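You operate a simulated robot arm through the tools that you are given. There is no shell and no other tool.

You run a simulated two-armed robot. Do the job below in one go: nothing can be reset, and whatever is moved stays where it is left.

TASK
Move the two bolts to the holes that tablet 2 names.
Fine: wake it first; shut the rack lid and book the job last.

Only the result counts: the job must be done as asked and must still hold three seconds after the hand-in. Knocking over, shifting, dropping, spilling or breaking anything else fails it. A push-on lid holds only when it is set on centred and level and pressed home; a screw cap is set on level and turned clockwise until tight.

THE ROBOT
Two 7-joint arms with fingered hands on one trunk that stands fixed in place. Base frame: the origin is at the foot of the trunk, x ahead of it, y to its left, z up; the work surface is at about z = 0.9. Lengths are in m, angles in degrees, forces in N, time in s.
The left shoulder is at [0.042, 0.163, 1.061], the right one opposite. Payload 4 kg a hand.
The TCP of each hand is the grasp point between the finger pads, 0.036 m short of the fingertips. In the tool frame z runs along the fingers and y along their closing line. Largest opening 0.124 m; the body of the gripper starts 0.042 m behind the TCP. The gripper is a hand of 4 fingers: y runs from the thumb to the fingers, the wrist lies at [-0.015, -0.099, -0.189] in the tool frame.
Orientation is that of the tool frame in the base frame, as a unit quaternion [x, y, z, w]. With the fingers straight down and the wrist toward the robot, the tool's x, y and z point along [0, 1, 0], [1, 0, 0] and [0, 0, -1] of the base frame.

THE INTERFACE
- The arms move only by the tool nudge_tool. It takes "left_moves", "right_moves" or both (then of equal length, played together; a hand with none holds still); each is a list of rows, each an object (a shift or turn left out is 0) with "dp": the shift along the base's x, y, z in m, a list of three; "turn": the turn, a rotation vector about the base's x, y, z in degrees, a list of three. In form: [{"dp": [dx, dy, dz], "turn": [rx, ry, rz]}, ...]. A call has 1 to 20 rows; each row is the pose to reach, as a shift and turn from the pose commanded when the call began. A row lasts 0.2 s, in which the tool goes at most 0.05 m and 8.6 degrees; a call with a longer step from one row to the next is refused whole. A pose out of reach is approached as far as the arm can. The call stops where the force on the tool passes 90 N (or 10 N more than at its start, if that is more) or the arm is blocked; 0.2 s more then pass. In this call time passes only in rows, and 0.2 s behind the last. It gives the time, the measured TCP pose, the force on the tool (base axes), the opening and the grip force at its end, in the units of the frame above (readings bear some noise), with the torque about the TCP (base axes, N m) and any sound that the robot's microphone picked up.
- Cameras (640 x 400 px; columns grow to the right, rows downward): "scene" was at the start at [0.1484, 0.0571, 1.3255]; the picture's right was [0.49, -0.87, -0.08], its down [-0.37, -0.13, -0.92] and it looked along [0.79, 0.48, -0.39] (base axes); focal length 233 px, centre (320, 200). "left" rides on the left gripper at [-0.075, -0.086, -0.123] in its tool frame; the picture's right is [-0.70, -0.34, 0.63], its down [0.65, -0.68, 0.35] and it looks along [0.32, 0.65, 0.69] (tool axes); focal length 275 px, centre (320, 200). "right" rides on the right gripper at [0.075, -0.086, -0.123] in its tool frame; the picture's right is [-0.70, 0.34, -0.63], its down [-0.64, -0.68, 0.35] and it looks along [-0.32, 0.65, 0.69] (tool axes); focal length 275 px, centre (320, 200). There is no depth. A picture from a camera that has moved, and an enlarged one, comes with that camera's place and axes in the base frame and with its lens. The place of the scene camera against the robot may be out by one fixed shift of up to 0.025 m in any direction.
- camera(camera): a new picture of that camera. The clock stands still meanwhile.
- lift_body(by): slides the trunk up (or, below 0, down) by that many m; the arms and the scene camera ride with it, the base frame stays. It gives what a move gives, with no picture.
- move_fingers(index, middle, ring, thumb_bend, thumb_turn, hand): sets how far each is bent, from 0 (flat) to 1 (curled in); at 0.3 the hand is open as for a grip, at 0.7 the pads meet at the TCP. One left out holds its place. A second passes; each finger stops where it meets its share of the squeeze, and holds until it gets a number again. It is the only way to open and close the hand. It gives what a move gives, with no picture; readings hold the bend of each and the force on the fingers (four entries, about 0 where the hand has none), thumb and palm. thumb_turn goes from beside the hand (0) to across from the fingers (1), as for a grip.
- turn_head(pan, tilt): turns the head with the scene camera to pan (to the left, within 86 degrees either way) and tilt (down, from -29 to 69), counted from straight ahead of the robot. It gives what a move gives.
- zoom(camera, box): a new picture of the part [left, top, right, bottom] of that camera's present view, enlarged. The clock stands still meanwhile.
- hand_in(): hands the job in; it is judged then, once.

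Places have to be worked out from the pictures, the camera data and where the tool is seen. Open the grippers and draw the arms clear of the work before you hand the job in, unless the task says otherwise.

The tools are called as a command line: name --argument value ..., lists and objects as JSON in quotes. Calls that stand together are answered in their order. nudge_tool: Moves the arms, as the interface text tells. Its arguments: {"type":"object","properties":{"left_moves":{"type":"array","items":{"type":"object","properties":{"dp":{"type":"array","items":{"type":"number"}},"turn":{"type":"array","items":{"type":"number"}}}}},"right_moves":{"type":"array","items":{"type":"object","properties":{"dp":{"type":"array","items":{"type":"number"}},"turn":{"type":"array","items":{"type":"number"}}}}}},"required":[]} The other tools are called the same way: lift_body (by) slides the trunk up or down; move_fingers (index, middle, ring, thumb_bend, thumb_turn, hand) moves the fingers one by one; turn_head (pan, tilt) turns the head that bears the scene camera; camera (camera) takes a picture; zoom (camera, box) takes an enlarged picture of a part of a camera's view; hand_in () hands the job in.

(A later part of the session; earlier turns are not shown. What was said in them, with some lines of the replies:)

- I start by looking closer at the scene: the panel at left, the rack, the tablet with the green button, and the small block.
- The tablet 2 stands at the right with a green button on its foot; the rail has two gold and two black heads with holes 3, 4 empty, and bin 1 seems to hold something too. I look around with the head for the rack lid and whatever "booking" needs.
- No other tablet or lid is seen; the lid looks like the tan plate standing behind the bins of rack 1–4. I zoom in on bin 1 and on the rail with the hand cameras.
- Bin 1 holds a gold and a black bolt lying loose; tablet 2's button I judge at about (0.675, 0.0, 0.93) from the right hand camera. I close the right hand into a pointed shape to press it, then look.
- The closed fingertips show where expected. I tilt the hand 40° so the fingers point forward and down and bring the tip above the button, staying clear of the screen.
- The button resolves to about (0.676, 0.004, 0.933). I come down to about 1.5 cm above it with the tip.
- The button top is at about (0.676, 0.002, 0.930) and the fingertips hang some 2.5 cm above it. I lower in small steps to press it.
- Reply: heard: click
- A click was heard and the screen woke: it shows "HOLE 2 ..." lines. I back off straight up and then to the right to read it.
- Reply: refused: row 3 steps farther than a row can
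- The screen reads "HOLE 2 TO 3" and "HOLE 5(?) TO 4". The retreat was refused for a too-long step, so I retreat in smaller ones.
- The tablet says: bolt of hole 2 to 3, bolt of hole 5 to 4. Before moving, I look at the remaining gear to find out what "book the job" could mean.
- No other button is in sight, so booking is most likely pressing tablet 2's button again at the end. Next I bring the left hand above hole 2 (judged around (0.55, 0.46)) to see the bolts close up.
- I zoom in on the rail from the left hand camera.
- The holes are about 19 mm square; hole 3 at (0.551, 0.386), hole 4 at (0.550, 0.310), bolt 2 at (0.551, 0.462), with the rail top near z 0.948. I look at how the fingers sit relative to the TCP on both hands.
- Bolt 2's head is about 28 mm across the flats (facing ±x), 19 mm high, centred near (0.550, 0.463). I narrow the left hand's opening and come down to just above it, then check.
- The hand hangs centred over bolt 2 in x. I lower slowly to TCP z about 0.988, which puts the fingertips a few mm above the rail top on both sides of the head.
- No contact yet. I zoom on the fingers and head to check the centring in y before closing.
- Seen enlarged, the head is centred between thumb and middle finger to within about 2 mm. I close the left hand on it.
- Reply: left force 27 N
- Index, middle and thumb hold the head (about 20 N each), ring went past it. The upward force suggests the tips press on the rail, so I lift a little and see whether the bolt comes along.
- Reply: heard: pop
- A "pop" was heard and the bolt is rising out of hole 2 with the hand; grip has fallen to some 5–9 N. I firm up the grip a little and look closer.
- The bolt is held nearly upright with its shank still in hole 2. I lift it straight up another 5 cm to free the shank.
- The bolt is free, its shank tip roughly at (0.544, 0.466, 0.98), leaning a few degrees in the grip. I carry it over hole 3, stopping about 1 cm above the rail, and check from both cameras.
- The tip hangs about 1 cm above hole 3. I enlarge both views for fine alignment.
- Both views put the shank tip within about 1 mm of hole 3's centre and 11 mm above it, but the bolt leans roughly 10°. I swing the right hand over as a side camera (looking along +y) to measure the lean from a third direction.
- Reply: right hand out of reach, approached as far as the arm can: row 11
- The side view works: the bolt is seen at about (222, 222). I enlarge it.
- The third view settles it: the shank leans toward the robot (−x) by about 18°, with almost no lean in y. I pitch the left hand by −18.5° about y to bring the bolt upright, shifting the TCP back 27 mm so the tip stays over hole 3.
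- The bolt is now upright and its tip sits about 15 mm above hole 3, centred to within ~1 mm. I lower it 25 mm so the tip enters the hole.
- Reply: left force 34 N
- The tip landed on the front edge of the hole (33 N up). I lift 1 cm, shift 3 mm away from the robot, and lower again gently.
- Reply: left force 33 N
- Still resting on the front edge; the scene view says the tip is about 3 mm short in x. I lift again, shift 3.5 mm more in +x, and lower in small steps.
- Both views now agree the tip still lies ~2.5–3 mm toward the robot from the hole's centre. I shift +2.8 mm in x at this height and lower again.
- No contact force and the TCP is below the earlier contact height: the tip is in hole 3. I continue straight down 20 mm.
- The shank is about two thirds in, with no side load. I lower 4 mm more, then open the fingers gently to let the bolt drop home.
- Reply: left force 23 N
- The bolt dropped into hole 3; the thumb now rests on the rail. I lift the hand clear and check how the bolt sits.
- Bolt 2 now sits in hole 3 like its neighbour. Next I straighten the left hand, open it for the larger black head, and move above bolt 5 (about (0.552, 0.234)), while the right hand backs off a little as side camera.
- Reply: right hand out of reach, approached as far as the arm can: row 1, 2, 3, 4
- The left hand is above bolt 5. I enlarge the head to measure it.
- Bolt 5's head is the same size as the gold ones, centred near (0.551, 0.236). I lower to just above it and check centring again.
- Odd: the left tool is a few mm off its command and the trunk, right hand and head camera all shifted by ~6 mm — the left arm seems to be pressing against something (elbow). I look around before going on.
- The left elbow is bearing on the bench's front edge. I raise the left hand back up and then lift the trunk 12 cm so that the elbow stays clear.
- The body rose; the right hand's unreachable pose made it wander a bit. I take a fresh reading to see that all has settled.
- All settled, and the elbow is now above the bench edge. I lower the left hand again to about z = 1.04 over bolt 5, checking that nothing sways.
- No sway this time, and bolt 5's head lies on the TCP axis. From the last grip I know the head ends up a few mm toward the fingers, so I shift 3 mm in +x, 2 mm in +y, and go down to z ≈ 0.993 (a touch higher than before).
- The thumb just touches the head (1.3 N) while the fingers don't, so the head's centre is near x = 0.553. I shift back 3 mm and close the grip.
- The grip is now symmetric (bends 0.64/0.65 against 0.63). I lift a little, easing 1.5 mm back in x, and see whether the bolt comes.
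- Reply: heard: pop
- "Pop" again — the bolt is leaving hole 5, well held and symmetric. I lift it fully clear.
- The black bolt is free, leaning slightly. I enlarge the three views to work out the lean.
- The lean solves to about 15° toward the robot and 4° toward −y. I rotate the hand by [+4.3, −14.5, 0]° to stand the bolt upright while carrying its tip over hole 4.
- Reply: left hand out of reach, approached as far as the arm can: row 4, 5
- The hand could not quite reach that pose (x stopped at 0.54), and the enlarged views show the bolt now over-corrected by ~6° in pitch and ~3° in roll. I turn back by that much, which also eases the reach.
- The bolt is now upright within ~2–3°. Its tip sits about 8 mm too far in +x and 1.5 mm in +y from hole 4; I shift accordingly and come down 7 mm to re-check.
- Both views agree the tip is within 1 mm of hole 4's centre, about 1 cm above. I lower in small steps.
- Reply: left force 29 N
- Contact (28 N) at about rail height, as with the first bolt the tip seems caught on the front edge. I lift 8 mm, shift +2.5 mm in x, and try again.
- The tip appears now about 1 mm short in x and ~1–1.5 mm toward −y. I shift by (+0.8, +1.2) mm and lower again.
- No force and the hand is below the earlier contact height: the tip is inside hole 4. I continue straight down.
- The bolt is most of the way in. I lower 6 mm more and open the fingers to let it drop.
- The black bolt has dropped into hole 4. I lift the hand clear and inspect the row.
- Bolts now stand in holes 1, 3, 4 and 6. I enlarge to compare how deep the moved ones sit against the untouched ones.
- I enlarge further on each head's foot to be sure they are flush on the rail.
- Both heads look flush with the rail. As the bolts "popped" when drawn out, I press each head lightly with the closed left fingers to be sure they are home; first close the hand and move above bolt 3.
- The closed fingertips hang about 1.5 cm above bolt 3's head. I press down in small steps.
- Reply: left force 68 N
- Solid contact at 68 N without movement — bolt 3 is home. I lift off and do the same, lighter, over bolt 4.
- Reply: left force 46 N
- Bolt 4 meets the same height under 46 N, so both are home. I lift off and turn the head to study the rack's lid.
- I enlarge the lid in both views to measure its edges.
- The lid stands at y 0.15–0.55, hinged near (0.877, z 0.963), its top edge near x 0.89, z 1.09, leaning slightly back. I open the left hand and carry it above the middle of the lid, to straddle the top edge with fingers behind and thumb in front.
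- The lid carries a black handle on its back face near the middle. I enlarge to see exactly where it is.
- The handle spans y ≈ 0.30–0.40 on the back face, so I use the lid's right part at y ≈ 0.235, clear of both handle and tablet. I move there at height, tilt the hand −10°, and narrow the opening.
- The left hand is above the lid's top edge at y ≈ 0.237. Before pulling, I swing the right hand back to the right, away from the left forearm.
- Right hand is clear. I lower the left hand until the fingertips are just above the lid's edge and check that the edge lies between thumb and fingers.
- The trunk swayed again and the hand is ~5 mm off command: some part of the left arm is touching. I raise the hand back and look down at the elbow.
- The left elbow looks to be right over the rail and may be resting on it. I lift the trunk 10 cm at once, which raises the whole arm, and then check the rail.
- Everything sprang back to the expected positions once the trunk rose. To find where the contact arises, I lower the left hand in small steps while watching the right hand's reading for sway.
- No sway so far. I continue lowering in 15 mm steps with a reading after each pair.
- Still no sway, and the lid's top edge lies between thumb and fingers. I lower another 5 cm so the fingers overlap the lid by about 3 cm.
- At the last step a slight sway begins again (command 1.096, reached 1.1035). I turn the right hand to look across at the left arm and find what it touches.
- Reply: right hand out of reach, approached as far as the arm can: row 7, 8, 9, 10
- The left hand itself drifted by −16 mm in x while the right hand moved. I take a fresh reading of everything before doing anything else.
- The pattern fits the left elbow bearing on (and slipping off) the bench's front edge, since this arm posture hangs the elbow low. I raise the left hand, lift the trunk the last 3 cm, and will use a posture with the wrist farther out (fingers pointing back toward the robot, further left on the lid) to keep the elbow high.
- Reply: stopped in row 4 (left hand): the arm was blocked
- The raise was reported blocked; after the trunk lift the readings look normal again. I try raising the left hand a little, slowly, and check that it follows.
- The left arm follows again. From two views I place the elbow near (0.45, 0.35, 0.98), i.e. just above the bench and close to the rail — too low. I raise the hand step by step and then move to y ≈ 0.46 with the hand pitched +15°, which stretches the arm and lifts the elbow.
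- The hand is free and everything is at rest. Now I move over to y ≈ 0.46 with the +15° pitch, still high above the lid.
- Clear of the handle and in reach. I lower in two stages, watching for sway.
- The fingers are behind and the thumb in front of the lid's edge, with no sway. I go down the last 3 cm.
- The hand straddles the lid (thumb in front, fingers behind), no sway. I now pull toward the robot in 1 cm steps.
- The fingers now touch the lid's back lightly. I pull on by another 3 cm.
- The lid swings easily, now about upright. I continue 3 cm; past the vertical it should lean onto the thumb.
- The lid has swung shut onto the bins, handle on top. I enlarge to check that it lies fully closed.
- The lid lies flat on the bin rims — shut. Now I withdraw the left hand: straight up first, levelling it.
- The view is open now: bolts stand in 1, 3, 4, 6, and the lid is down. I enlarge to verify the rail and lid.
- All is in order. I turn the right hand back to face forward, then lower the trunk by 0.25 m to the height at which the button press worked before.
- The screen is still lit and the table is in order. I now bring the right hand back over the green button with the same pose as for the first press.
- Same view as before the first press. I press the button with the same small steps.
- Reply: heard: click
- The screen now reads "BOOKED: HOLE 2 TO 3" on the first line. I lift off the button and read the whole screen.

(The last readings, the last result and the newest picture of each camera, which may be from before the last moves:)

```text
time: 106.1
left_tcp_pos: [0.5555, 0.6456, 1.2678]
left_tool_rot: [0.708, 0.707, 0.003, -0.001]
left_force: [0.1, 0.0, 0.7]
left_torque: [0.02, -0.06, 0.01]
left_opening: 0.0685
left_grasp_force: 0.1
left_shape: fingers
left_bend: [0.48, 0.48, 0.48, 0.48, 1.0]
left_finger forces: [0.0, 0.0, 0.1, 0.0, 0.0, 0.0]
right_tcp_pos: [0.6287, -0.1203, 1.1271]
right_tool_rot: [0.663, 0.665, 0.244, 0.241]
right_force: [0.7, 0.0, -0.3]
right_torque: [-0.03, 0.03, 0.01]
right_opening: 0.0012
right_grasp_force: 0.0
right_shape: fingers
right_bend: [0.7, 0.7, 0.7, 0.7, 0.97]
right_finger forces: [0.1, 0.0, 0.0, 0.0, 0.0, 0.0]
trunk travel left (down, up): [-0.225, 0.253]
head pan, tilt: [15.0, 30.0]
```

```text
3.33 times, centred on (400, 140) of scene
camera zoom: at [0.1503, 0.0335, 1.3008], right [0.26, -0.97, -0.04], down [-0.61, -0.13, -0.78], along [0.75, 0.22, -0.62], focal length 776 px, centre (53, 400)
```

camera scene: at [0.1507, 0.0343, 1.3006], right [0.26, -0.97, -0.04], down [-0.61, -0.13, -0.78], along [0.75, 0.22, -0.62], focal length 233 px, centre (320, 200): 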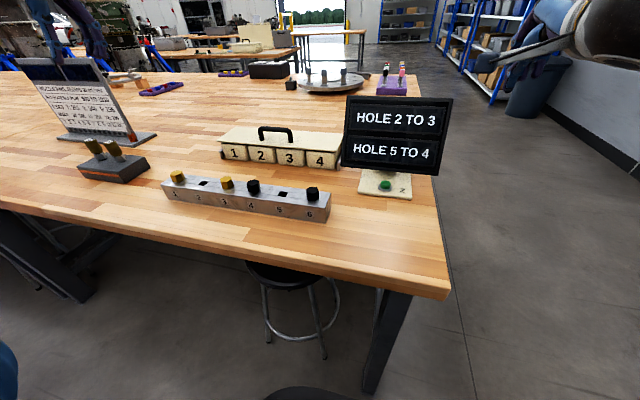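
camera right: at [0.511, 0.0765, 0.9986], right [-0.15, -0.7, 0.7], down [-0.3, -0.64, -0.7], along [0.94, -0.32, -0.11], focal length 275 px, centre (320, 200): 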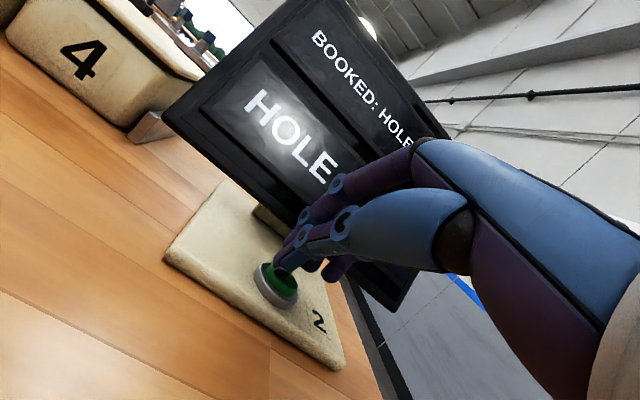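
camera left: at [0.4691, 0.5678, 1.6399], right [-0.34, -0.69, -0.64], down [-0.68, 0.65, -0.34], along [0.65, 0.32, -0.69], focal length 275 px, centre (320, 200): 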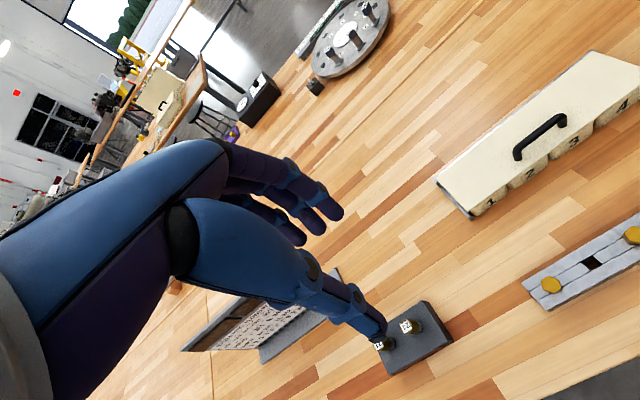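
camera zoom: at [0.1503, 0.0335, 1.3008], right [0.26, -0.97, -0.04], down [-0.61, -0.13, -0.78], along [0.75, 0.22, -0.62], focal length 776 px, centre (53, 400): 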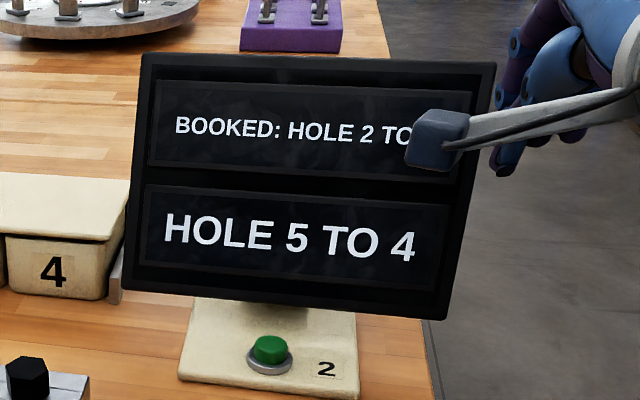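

The tablet shows the job as booked ("BOOKED: HOLE 2 TO 3 / HOLE 5 TO 4"). I draw both arms clear and open the hands.

nudge_tool --right_moves '[{"dp": [-0.013, -0.025, 0.035]}, {"dp": [-0.026, -0.05, 0.07]}, {"dp": [-0.04, -0.075, 0.105]}, {"dp": [-0.05, -0.1, 0.13]}]' --left_moves '[{"dp": [0, 0.01, 0.01]}, {"dp": [0, 0.02, 0.02]}, {"dp": [0, 0.03, 0.03]}, {"dp": [0, 0.03, 0.04]}]'

move_fingers --hand "right" --index 0.3 --middle 0.3 --ring 0.3 --thumb_bend 0.3

move_fingers --hand "left" --index 0.3 --middle 0.3 --ring 0.3 --thumb_bend 0.3

turn_head --pan 20 --tilt 25

camera --camera "scene"

zoom --camera "scene" --box '[150, 90, 490, 280]'

zoom --camera "scene" --box '[350, 110, 490, 230]'

```text
time: 107.1
left_tcp_pos: [0.5553, 0.6752, 1.3072]
left_tool_rot: [0.707, 0.707, 0.004, -0.001]
left_force: [0.4, -0.3, 0.0]
left_torque: [0.01, 0.01, 0.01]
left_opening: 0.0686
left_grasp_force: 0.2
left_shape: fingers
left_bend: [0.48, 0.48, 0.48, 0.48, 1.0]
left_finger forces: [0.0, 0.0, 0.0, 0.1, 0.0, 0.0]
right_tcp_pos: [0.5805, -0.2222, 1.2584]
right_tool_rot: [0.664, 0.665, 0.242, 0.241]
right_force: [0.1, 0.2, 0.0]
right_torque: [0.01, 0.0, -0.02]
right_opening: 0.0011
right_grasp_force: 0.0
right_shape: fingers
right_bend: [0.7, 0.7, 0.7, 0.7, 0.97]
right_finger forces: [0.1, 0.0, 0.0, 0.1, 0.0, 0.1]
trunk travel left (down, up): [-0.225, 0.253]
head pan, tilt: [15.0, 30.0]
```

```text
time: 108.1
left_tcp_pos: [0.5559, 0.6761, 1.3063]
left_tool_rot: [0.707, 0.707, 0.002, -0.001]
left_force: [-0.8, 0.5, 0.3]
left_torque: [0.01, -0.03, 0.0]
left_opening: 0.0682
left_grasp_force: 0.0
left_shape: fingers
left_bend: [0.48, 0.48, 0.48, 0.48, 1.0]
left_finger forces: [0.0, 0.1, 0.0, 0.0, 0.0, 0.0]
right_tcp_pos: [0.5817, -0.2212, 1.2575]
right_tool_rot: [0.665, 0.665, 0.242, 0.24]
right_force: [0.1, -0.7, 0.4]
right_torque: [0.02, 0.01, -0.01]
right_opening: 0.1226
right_grasp_force: 0.1
right_shape: fingers
right_bend: [0.3, 0.3, 0.3, 0.3, 0.97]
right_finger forces: [0.1, 0.0, 0.1, 0.1, 0.0, 0.0]
trunk travel left (down, up): [-0.225, 0.253]
head pan, tilt: [15.0, 30.0]
```

```text
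time: 109.1
left_tcp_pos: [0.5558, 0.6766, 1.3072]
left_tool_rot: [0.707, 0.707, 0.002, -0.001]
left_force: [0.4, 0.6, -0.4]
left_torque: [0.01, -0.01, -0.01]
left_opening: 0.1231
left_grasp_force: 0.0
left_shape: fingers
left_bend: [0.3, 0.3, 0.3, 0.3, 0.98]
left_finger forces: [0.0, 0.0, 0.0, 0.1, 0.0, 0.1]
right_tcp_pos: [0.5802, -0.2209, 1.2588]
right_tool_rot: [0.665, 0.665, 0.242, 0.24]
right_force: [1.0, 0.1, 0.1]
right_torque: [-0.02, -0.01, 0.02]
right_opening: 0.1233
right_grasp_force: 0.0
right_shape: fingers
right_bend: [0.3, 0.3, 0.3, 0.3, 0.97]
right_finger forces: [0.0, 0.0, 0.1, 0.0, 0.0, 0.0]
trunk travel left (down, up): [-0.225, 0.253]
head pan, tilt: [15.0, 30.0]
```

```text
time: 109.7
left_tcp_pos: [0.5564, 0.6763, 1.3061]
left_tool_rot: [0.708, 0.706, 0.003, -0.001]
left_force: [0.4, 0.7, -0.1]
left_torque: [-0.01, 0.0, -0.03]
left_opening: 0.1231
left_grasp_force: 0.1
left_shape: fingers
left_bend: [0.3, 0.3, 0.3, 0.3, 0.98]
left_finger forces: [0.1, 0.0, 0.0, 0.0, 0.0, 0.0]
right_tcp_pos: [0.5813, -0.2215, 1.257]
right_tool_rot: [0.664, 0.665, 0.242, 0.241]
right_force: [0.0, -0.2, 0.5]
right_torque: [0.03, -0.01, -0.01]
right_opening: 0.1232
right_grasp_force: 0.0
right_shape: fingers
right_bend: [0.3, 0.3, 0.3, 0.3, 0.97]
right_finger forces: [0.1, 0.1, 0.0, 0.1, 0.1, 0.1]
trunk travel left (down, up): [-0.225, 0.253]
head pan, tilt: [20.0, 25.0]
```

```text
taken
camera scene: at [0.1513, 0.0423, 1.3087], right [0.34, -0.94, -0.05], down [-0.53, -0.14, -0.83], along [0.78, 0.31, -0.55], focal length 233 px, centre (320, 200)
```

scene: 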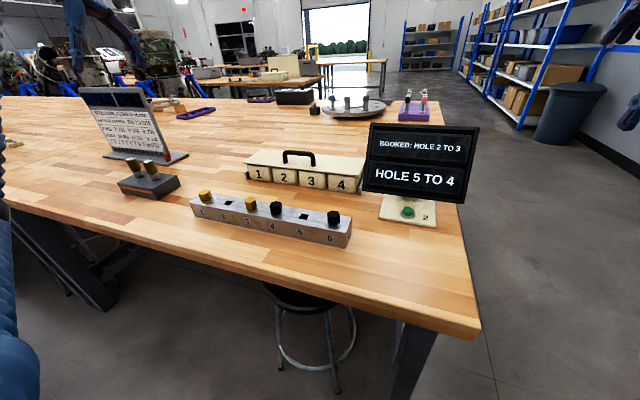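

```text
1.88 times, centred on (320, 185) of scene
camera zoom: at [0.1513, 0.0423, 1.3087], right [0.34, -0.94, -0.05], down [-0.53, -0.14, -0.83], along [0.78, 0.31, -0.55], focal length 438 px, centre (320, 228)
```

zoom: 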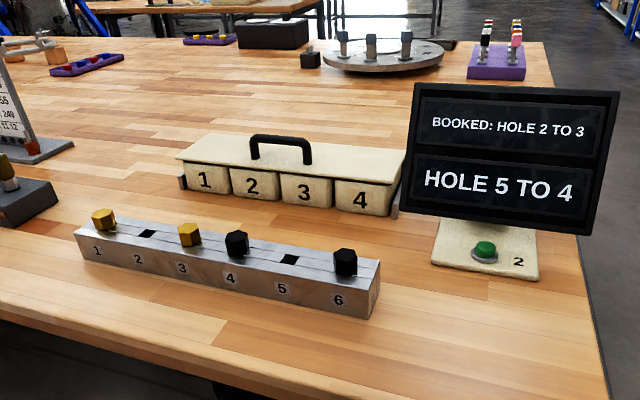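

```text
3.33 times, centred on (420, 170) of scene
camera zoom: at [0.1513, 0.0423, 1.3087], right [0.34, -0.94, -0.05], down [-0.53, -0.14, -0.83], along [0.78, 0.31, -0.55], focal length 776 px, centre (-13, 300)
```

zoom: 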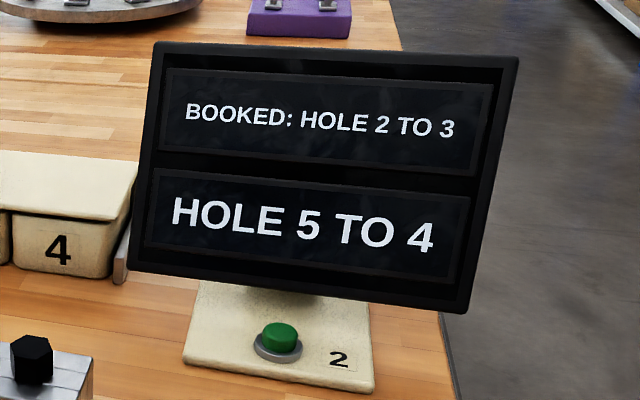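

The head is at the same aim as one of the first pictures, so I take the same enlargements to compare the rail, rack and tablet with their starting places.

zoom --camera "scene" --box '[150, 160, 390, 310]'

zoom --camera "scene" --box '[200, 60, 460, 220]'

zoom --camera "scene" --box '[70, 80, 200, 210]'

```text
2.67 times, centred on (270, 235) of scene
camera zoom: at [0.1513, 0.0423, 1.3087], right [0.34, -0.94, -0.05], down [-0.53, -0.14, -0.83], along [0.78, 0.31, -0.55], focal length 621 px, centre (453, 107)
```

zoom: 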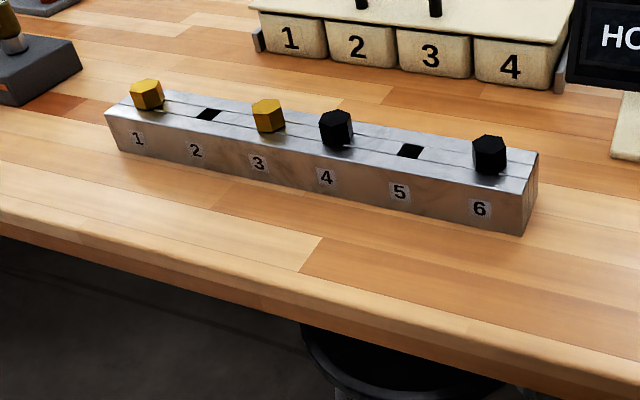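

```text
2.46 times, centred on (330, 140) of scene
camera zoom: at [0.1513, 0.0423, 1.3087], right [0.34, -0.94, -0.05], down [-0.53, -0.14, -0.83], along [0.78, 0.31, -0.55], focal length 573 px, centre (295, 348)
```

zoom: 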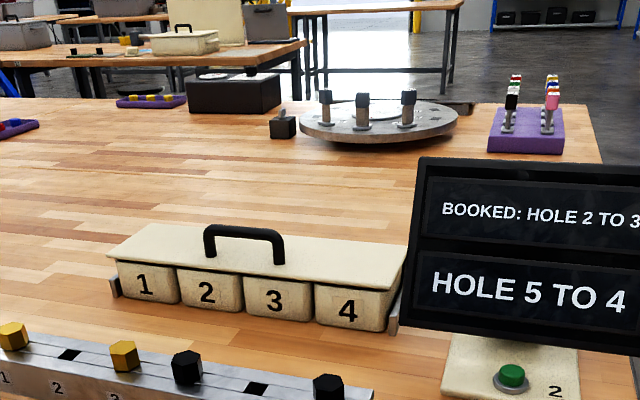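

```text
3.08 times, centred on (135, 145) of scene
camera zoom: at [0.1513, 0.0423, 1.3087], right [0.34, -0.94, -0.05], down [-0.53, -0.14, -0.83], along [0.78, 0.31, -0.55], focal length 716 px, centre (889, 369)
```

zoom: 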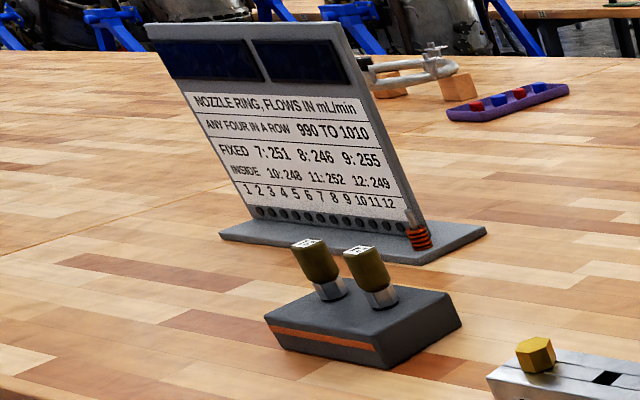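

Rail, rack, tablet and the neighbouring gear sit exactly where they were at the start (labels match within a pixel). Bolts are in holes 3 and 4, the lid is shut, the job is booked, both hands are open and clear, so I hand in.

hand_in

```text
The job is handed in.
```

I moved both bolts where tablet 2 said (hole 2 to 3, hole 5 to 4), shut the rack lid, and booked the job last. It has been handed in. The hand-in reply did not say whether it passed.

- **Bolts:** both heads sit flush on the rail. I pressed on each, and neither moved.
- **Lid:** it swung shut onto the bins by its own weight and lies flat on the rims. I did not press it down.
- **Booking:** after the second button press the screen reads "BOOKED: HOLE 2 TO 3" on the first line and "HOLE 5 TO 4" on the second. I took that as one booking covering both moves and did not press again. If each line needs its own press, the second is not booked.
- **Arm contact:** the left arm pushed against something, most likely the bench's front edge, a few times while I was working. In a same-angle picture taken before hand-in, the rail, rack and tablet sat within about a pixel of where they started.

Both hands were open and clear before I handed in.
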